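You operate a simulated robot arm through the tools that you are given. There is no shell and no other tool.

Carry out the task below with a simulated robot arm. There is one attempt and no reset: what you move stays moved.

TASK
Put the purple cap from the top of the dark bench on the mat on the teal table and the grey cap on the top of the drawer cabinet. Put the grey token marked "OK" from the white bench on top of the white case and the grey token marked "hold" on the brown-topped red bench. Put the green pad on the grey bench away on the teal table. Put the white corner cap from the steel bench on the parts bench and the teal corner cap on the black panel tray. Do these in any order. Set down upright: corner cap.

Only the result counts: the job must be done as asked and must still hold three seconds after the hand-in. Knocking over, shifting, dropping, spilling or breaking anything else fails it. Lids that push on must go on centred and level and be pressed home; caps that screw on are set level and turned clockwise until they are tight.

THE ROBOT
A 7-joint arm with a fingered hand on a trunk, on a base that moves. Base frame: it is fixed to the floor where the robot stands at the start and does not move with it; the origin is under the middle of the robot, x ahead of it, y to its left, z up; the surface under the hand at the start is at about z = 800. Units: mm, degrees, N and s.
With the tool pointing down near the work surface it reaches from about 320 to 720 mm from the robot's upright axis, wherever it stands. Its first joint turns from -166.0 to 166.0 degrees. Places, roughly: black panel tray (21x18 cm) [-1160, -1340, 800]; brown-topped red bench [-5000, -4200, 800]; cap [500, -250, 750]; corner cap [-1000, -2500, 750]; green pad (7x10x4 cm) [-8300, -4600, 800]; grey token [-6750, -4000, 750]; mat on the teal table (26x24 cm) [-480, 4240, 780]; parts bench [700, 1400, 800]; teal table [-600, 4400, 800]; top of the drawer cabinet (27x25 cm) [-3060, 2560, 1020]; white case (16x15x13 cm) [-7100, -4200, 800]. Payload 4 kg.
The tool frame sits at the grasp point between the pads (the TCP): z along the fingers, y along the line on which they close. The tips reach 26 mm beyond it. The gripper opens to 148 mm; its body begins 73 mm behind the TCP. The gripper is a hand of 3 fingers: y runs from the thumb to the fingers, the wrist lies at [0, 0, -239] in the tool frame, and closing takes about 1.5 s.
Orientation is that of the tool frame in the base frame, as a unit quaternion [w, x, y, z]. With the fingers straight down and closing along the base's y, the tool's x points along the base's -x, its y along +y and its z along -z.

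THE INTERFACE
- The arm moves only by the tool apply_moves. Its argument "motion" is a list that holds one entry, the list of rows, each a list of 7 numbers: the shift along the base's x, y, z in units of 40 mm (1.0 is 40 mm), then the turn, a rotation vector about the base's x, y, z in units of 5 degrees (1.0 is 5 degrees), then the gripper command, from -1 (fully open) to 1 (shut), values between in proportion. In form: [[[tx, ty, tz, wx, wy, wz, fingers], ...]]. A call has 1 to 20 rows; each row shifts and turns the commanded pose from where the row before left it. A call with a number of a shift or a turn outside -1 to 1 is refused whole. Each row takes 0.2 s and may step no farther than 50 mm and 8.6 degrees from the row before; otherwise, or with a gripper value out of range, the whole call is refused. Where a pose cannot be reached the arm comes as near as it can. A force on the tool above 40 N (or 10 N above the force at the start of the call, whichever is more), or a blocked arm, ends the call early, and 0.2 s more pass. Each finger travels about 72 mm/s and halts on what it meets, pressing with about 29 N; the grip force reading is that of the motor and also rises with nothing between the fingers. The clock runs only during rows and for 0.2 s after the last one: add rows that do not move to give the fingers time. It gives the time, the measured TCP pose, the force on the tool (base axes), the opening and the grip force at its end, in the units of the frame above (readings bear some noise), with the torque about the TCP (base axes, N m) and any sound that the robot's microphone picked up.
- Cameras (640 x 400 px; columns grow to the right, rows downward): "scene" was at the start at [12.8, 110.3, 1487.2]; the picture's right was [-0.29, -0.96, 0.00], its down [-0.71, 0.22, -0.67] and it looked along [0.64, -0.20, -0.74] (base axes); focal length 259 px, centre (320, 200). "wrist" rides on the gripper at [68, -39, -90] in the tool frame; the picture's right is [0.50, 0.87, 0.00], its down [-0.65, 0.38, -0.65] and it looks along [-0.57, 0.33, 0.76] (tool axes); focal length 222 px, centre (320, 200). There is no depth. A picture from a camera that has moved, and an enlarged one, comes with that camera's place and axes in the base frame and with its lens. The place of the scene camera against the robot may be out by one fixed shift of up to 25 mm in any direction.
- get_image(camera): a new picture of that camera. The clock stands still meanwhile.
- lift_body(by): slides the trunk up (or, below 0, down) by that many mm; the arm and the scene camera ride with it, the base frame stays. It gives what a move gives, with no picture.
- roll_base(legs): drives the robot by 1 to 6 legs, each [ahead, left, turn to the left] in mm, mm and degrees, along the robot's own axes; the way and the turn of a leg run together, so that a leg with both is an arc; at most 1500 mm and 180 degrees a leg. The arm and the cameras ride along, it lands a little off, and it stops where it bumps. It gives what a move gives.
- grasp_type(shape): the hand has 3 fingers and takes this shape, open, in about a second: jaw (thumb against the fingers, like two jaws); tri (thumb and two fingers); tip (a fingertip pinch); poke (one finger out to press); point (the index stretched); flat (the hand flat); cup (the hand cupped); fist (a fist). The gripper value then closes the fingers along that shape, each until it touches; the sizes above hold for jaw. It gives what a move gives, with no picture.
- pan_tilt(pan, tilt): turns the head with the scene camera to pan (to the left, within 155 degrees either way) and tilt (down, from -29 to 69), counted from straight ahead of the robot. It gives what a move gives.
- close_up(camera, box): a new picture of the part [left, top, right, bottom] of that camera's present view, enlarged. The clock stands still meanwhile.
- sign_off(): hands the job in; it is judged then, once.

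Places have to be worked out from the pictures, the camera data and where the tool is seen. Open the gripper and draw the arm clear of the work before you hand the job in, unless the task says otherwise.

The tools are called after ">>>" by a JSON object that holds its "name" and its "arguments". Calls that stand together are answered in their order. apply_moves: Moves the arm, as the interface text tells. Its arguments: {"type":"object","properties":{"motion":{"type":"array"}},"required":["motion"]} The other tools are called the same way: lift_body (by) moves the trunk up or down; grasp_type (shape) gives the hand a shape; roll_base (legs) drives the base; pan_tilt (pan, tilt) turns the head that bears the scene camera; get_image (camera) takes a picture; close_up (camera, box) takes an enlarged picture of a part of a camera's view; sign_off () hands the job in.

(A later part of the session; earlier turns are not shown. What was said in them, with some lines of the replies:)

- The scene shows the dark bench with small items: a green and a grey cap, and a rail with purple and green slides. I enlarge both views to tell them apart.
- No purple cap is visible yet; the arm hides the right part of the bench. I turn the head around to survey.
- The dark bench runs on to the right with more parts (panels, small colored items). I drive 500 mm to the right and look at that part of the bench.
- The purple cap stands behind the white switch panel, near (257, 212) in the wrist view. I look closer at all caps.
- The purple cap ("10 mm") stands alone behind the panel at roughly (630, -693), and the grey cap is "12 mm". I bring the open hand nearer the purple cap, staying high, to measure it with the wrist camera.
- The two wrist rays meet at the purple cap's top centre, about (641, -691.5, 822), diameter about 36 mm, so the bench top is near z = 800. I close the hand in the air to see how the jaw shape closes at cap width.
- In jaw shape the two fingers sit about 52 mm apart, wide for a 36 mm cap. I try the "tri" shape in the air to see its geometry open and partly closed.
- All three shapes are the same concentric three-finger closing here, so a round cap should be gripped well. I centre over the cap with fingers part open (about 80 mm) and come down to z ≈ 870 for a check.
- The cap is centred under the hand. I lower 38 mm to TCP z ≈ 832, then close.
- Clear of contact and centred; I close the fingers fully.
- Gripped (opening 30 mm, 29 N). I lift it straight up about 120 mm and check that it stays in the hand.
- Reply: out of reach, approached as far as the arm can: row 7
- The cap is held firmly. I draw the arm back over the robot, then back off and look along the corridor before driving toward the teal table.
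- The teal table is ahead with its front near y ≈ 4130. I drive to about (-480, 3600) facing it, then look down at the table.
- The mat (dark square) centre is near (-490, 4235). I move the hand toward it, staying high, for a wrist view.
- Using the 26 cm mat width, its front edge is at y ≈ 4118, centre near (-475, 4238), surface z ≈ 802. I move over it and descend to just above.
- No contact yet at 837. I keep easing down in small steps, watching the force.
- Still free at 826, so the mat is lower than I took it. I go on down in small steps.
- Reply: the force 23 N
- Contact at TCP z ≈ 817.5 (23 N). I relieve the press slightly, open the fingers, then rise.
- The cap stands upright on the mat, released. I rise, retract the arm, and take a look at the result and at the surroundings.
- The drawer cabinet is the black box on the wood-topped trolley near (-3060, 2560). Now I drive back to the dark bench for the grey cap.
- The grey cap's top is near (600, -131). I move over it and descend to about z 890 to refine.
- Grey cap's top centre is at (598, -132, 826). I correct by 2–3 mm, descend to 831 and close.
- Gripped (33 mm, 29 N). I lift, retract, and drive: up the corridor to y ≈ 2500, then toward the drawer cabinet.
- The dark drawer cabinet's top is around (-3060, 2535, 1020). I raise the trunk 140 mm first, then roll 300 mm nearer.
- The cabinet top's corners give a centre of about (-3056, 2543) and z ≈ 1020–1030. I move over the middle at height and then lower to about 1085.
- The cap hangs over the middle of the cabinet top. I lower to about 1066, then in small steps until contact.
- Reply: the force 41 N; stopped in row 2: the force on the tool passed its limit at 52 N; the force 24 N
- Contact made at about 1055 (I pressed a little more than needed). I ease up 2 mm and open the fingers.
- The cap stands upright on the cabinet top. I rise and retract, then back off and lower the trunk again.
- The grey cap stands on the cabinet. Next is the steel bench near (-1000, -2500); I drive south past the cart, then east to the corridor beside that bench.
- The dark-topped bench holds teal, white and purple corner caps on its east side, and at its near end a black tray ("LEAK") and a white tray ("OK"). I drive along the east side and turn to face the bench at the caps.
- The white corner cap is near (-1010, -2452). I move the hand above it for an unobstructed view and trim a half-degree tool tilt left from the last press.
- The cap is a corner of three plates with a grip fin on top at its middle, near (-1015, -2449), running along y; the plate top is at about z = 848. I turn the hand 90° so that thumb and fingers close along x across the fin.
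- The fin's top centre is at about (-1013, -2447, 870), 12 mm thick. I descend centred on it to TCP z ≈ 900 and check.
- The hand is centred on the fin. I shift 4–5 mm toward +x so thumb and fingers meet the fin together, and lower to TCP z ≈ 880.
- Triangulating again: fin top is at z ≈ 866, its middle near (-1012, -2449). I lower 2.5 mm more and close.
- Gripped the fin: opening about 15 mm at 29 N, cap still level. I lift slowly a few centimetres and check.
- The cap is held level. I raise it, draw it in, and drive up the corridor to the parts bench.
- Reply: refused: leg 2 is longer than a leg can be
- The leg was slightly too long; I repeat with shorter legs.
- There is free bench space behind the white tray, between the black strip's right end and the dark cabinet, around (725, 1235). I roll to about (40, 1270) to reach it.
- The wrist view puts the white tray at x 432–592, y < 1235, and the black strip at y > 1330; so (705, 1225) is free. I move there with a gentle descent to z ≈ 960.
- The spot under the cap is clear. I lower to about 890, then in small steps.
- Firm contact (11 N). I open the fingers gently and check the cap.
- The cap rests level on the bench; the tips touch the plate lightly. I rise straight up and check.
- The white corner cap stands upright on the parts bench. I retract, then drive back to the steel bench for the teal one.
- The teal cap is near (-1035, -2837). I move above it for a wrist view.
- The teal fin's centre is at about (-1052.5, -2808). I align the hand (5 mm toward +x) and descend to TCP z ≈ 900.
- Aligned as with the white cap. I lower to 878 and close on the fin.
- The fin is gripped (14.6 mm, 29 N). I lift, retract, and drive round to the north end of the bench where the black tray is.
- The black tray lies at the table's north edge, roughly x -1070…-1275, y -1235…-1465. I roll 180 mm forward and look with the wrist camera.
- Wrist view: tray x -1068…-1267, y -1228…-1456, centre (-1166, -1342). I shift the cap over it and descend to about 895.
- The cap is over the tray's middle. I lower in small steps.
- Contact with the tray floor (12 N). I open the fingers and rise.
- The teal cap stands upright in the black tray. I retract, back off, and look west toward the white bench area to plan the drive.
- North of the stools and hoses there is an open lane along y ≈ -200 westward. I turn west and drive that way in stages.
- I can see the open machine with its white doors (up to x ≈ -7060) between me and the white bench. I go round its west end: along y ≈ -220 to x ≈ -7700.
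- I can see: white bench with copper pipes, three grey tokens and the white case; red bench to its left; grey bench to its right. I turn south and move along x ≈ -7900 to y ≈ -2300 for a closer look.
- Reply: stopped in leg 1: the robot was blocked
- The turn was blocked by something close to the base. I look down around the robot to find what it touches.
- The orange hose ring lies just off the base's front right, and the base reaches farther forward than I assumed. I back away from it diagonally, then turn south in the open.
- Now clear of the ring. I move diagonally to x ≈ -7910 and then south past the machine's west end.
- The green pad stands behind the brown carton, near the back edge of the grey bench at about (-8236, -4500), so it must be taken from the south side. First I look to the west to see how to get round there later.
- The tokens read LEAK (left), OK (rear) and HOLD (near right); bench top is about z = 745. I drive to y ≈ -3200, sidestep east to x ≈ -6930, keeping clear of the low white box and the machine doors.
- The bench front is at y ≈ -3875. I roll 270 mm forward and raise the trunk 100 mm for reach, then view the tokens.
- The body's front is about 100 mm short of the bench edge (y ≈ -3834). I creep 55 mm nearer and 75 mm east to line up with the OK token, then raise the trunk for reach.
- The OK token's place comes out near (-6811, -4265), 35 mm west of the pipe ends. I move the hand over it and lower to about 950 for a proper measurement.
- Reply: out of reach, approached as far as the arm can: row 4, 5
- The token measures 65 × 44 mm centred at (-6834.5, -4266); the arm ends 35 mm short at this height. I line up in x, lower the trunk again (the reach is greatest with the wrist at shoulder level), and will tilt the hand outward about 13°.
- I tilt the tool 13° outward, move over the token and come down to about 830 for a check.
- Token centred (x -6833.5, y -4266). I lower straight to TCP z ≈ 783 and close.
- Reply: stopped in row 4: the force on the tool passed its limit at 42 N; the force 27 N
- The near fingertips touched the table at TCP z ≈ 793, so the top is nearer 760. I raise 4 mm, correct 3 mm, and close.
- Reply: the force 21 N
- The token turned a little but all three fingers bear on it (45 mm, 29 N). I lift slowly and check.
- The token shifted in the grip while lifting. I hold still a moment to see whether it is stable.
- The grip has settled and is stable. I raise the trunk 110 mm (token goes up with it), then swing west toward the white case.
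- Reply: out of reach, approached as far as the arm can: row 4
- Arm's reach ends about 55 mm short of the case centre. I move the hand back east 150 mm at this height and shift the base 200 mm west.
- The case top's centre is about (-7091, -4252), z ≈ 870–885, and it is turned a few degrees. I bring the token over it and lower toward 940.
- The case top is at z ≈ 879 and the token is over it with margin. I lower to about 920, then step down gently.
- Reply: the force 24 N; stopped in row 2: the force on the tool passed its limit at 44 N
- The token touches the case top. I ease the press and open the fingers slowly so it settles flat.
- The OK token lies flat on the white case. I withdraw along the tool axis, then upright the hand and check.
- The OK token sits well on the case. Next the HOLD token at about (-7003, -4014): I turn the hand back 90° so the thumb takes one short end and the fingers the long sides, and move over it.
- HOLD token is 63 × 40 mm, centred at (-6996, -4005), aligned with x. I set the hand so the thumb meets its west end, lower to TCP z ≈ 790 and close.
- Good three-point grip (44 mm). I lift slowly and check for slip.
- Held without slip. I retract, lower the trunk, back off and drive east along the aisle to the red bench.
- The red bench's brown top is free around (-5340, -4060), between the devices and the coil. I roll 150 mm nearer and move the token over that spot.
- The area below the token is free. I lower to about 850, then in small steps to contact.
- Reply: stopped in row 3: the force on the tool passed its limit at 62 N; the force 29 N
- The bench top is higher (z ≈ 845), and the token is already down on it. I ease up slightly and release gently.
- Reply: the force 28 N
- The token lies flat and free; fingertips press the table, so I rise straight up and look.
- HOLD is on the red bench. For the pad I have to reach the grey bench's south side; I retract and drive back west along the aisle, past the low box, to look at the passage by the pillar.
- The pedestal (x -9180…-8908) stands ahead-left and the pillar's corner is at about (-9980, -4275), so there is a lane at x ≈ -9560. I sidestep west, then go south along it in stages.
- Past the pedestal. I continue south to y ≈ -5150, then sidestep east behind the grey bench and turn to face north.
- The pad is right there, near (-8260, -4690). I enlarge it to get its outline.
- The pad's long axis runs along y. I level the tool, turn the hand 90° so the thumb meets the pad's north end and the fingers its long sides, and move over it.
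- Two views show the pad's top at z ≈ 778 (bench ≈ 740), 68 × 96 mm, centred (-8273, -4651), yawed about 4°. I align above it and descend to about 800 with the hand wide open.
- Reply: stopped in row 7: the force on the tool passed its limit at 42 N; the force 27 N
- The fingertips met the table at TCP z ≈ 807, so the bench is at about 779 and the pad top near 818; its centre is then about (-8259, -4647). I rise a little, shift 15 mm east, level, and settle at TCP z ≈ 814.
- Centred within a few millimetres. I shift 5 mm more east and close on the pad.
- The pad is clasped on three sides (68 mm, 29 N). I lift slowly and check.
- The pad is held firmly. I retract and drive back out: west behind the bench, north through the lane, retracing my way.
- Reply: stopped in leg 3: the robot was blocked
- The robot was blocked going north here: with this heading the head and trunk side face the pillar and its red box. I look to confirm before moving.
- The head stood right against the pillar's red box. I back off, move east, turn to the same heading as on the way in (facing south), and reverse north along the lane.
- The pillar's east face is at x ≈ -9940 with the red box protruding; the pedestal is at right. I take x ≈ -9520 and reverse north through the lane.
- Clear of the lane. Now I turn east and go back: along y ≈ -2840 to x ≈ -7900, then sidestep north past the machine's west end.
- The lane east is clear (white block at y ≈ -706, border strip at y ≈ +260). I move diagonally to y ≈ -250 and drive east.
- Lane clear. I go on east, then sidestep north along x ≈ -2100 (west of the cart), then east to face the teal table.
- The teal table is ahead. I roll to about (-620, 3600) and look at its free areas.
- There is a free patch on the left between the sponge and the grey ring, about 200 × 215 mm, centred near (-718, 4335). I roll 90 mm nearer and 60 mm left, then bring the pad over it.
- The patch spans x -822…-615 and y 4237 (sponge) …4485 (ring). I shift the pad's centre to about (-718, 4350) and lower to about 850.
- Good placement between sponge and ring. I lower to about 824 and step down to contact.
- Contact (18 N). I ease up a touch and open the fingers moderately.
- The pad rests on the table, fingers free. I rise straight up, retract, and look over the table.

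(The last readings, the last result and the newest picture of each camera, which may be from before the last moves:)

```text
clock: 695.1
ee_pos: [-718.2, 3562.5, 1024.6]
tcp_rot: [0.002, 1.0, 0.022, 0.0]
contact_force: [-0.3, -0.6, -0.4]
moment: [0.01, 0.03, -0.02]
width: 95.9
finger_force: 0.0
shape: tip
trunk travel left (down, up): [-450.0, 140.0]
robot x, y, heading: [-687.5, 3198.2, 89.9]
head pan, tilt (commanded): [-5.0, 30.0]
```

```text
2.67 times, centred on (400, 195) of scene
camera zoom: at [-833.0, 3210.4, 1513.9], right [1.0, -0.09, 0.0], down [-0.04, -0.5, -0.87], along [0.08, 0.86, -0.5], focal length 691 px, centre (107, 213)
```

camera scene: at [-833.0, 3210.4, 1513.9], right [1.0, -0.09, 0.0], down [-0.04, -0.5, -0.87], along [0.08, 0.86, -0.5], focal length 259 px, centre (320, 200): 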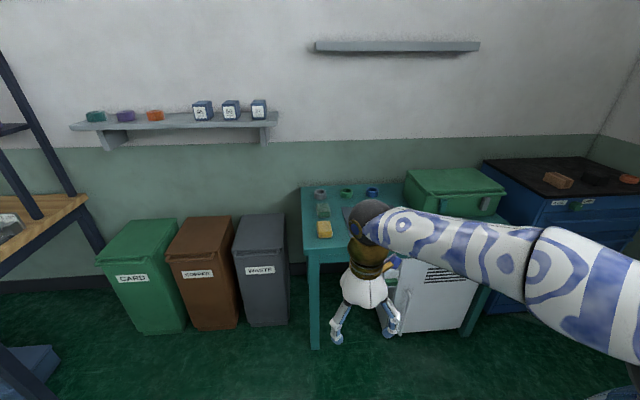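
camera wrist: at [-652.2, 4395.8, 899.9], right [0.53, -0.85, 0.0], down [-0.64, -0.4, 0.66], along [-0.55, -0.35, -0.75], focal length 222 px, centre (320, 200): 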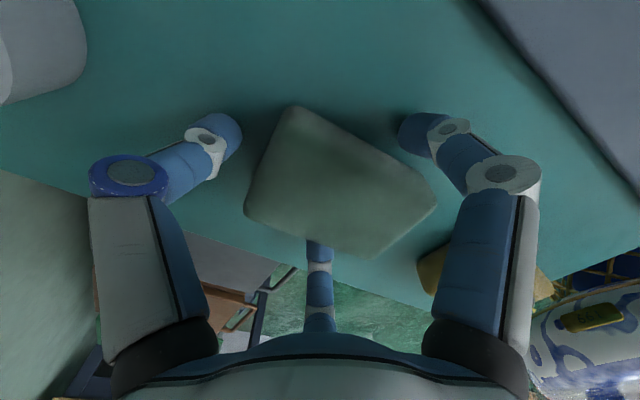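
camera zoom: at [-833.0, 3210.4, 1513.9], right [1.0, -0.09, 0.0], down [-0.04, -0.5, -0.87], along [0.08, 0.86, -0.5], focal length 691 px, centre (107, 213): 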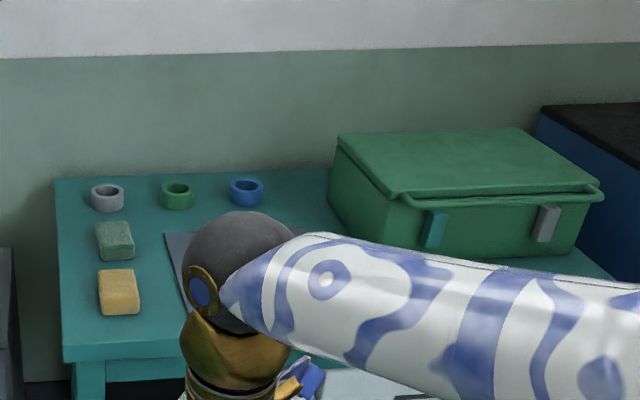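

The pad lies on the teal table between sponge and ring. I open the hand fully and use the head to double-check the purple cap, grey cap and white corner cap from here.

>>> {"name": "apply_moves", "arguments": {"motion": [[[0, 0, 0, 0, 0, 0, -1], [0, 0, 0, 0, 0, 0, -1], [0, 0, 0, 0, 0, 0, -1], [0, 0, 0, 0, 0, 0, -1]]]}}

>>> {"name": "roll_base", "arguments": {"legs": [[-250, 500, 0]]}}

>>> {"name": "pan_tilt", "arguments": {"pan": -25, "tilt": 25}}

>>> {"name": "get_image", "arguments": {"camera": "scene"}}

>>> {"name": "pan_tilt", "arguments": {"pan": 100, "tilt": 15}}

>>> {"name": "get_image", "arguments": {"camera": "scene"}}

>>> {"name": "pan_tilt", "arguments": {"pan": -130, "tilt": 20}}

>>> {"name": "get_image", "arguments": {"camera": "scene"}}

```text
clock: 696.1
ee_pos: [-719.0, 3565.2, 1025.6]
tcp_rot: [0.003, 1.0, 0.021, -0.001]
contact_force: [-0.2, -0.4, 0.5]
moment: [0.0, -0.02, -0.03]
width: 147.6
finger_force: 0.0
shape: tip
trunk travel left (down, up): [-450.0, 140.0]
robot x, y, heading: [-682.7, 3195.5, 90.1]
head pan, tilt (commanded): [-5.0, 30.0]
```

```text
clock: 699.3
ee_pos: [-1219.8, 3314.4, 1025.4]
tcp_rot: [0.003, 1.0, 0.021, -0.001]
contact_force: [-0.4, -0.8, 0.5]
moment: [-0.01, -0.01, 0.0]
width: 147.8
finger_force: 0.0
shape: tip
trunk travel left (down, up): [-450.0, 140.0]
robot x, y, heading: [-1189.9, 2946.0, 90.1]
head pan, tilt (commanded): [-5.0, 30.0]
```

```text
clock: 700.1
ee_pos: [-1219.3, 3315.1, 1025.1]
tcp_rot: [0.003, 1.0, 0.021, -0.001]
contact_force: [0.6, 0.8, 0.0]
moment: [-0.06, 0.0, -0.01]
width: 147.7
finger_force: 0.0
shape: tip
trunk travel left (down, up): [-450.0, 140.0]
robot x, y, heading: [-1188.5, 2946.3, 90.0]
head pan, tilt (commanded): [-25.0, 25.0]
```

```text
taken
camera scene: at [-1303.8, 2954.2, 1521.9], right [0.91, -0.42, 0.0], down [-0.18, -0.38, -0.91], along [0.38, 0.82, -0.42], focal length 259 px, centre (320, 200)
```

scene: 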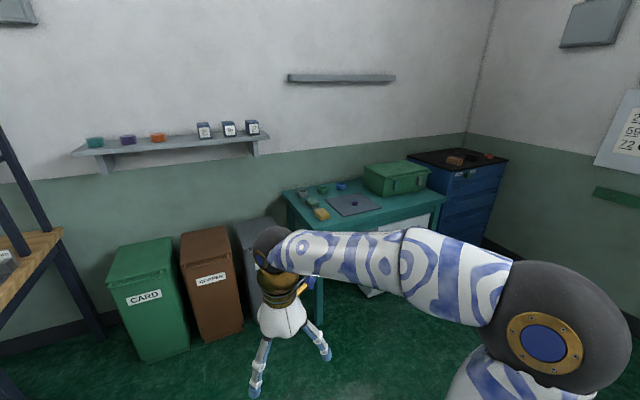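

```text
clock: 702.1
ee_pos: [-1219.7, 3314.2, 1026.5]
tcp_rot: [0.001, 1.0, 0.021, -0.001]
contact_force: [-0.1, 0.7, 1.1]
moment: [0.02, 0.02, 0.04]
width: 147.7
finger_force: 0.0
shape: tip
trunk travel left (down, up): [-450.0, 140.0]
robot x, y, heading: [-1188.8, 2951.2, 90.1]
head pan, tilt (commanded): [100.0, 15.0]
```

```text
taken
camera scene: at [-1434.6, 2854.5, 1538.2], right [-0.17, 0.98, 0.0], down [0.25, 0.04, -0.97], along [-0.95, -0.17, -0.26], focal length 259 px, centre (320, 200)
```

scene: 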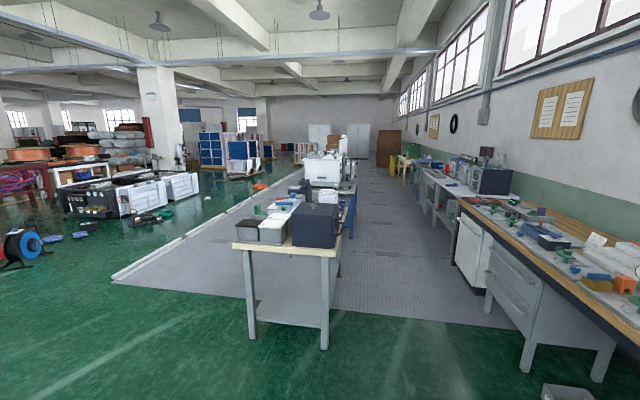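

```text
clock: 705.4
ee_pos: [-1219.9, 3312.5, 1025.2]
tcp_rot: [0.002, 1.0, 0.021, 0.0]
contact_force: [-0.7, -0.1, 0.0]
moment: [0.01, 0.01, 0.0]
width: 148.0
finger_force: 0.0
shape: tip
trunk travel left (down, up): [-450.0, 140.0]
robot x, y, heading: [-1188.5, 2946.7, 89.9]
head pan, tilt (commanded): [-130.0, 20.0]
```

```text
taken
camera scene: at [-1271.2, 2810.9, 1530.0], right [-0.64, -0.77, 0.0], down [-0.26, 0.22, -0.94], along [0.72, -0.6, -0.34], focal length 259 px, centre (320, 200)
```

scene: 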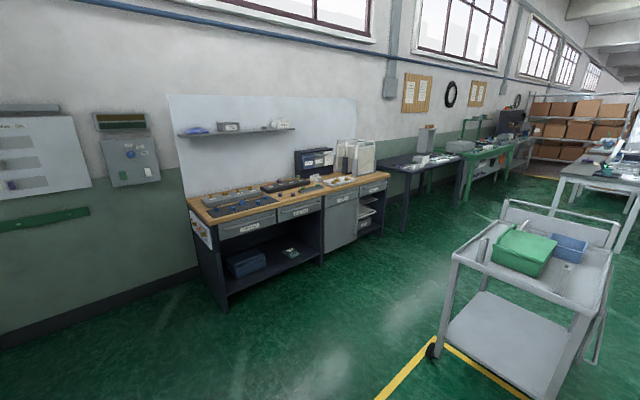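

>>> {"name": "close_up", "arguments": {"camera": "scene", "box": [250, 140, 390, 210]}}

>>> {"name": "pan_tilt", "arguments": {"pan": 100, "tilt": 15}}

>>> {"name": "close_up", "arguments": {"camera": "scene", "box": [270, 180, 370, 255]}}

>>> {"name": "pan_tilt", "arguments": {"pan": -25, "tilt": 25}}

>>> {"name": "close_up", "arguments": {"camera": "scene", "box": [280, 150, 460, 250]}}

```text
4.57 times, centred on (320, 175) of scene
camera zoom: at [-1271.2, 2810.9, 1530.0], right [-0.64, -0.77, 0.0], down [-0.26, 0.22, -0.94], along [0.72, -0.6, -0.34], focal length 1185 px, centre (320, 314)
```

zoom: 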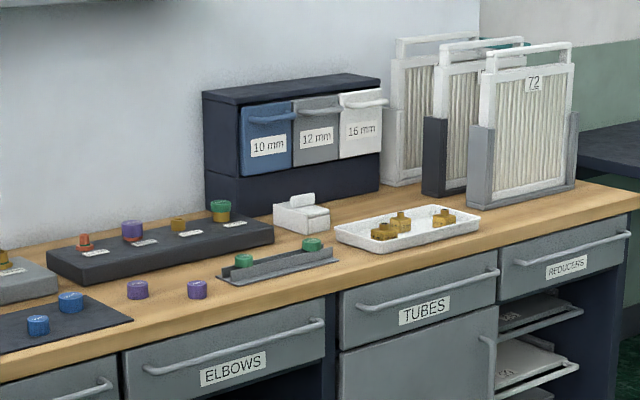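

```text
clock: 708.7
ee_pos: [-1219.3, 3313.8, 1025.7]
tcp_rot: [0.002, 1.0, 0.021, -0.002]
contact_force: [-0.9, 0.4, -0.4]
moment: [-0.03, 0.02, -0.01]
width: 148.1
finger_force: 0.1
shape: tip
trunk travel left (down, up): [-450.0, 140.0]
robot x, y, heading: [-1189.1, 2949.6, 89.9]
head pan, tilt (commanded): [100.0, 15.0]
```

```text
5.33 times, centred on (320, 218) of scene
camera zoom: at [-1434.6, 2854.5, 1538.2], right [-0.17, 0.98, 0.0], down [0.25, 0.04, -0.97], along [-0.95, -0.17, -0.26], focal length 1382 px, centre (320, 107)
```

zoom: 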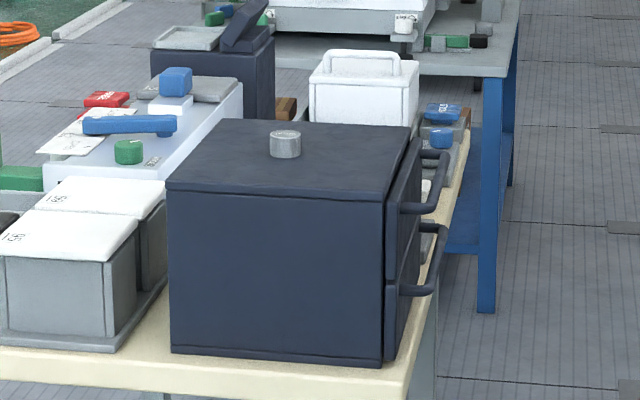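

```text
clock: 710.8
ee_pos: [-1219.6, 3313.1, 1025.2]
tcp_rot: [0.002, 1.0, 0.021, 0.0]
contact_force: [-0.7, 0.3, -0.1]
moment: [0.0, 0.02, -0.01]
width: 147.9
finger_force: 0.1
shape: tip
trunk travel left (down, up): [-450.0, 140.0]
robot x, y, heading: [-1186.9, 2947.0, 90.0]
head pan, tilt (commanded): [-25.0, 25.0]
```

```text
3.56 times, centred on (370, 200) of scene
camera zoom: at [-1303.8, 2954.2, 1521.9], right [0.91, -0.42, 0.0], down [-0.18, -0.38, -0.91], along [0.38, 0.82, -0.42], focal length 922 px, centre (142, 200)
```

zoom: 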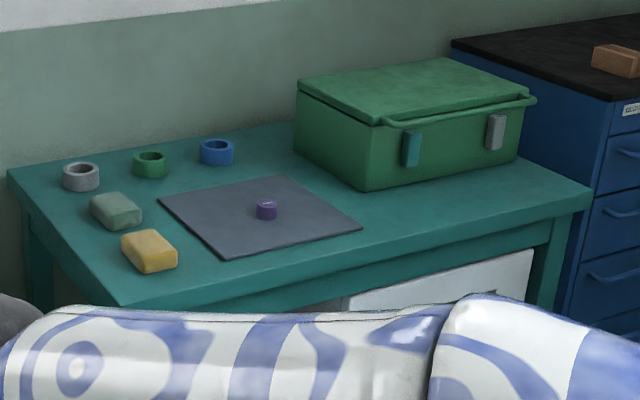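

Everything is where the task asks:
- The purple cap is on the mat and the grey cap is on the drawer cabinet.
- The white corner cap is upright on the parts bench. The teal one was upright in the black tray when I left it.
- The pad is on the teal table.
- I left the OK token on the white case and the HOLD token on the red bench.

The gripper is open and the arm is clear, so I hand in.

>>> {"name": "sign_off", "arguments": {}}

```text
The job is handed in.
```

I finished all seven moves and handed the job in; no verdict has come back yet. I rechecked the first three items and the green pad by camera just before handing in. The teal corner cap and both tokens I last saw when I set them down.

| Item | Where it is now |
|---|---|
| Purple cap | Upright on the mat on the teal table |
| Grey cap | Upright on top of the drawer cabinet |
| White corner cap | Upright on the parts bench, in the clear space behind the white tray |
| Teal corner cap | Upright in the black panel tray |
| "OK" token | Flat on the white case, somewhat toward its east edge |
| "HOLD" token | Flat on the brown-topped red bench, between the devices and the coil |
| Green pad | On the teal table, between the sponge and the grey ring |

**Possible shift:** while turning, the base was stopped against the orange hose ring on the floor. I backed off straight away. Later views put the ring in about the same place, but only to within about 50 mm, so I can't rule out a small shift.

**Other contact:** the robot was also blocked once beside the red box on the pillar, with its head right up against it. Nothing there looked moved.

The gripper is fully open and the arm is clear of everything.
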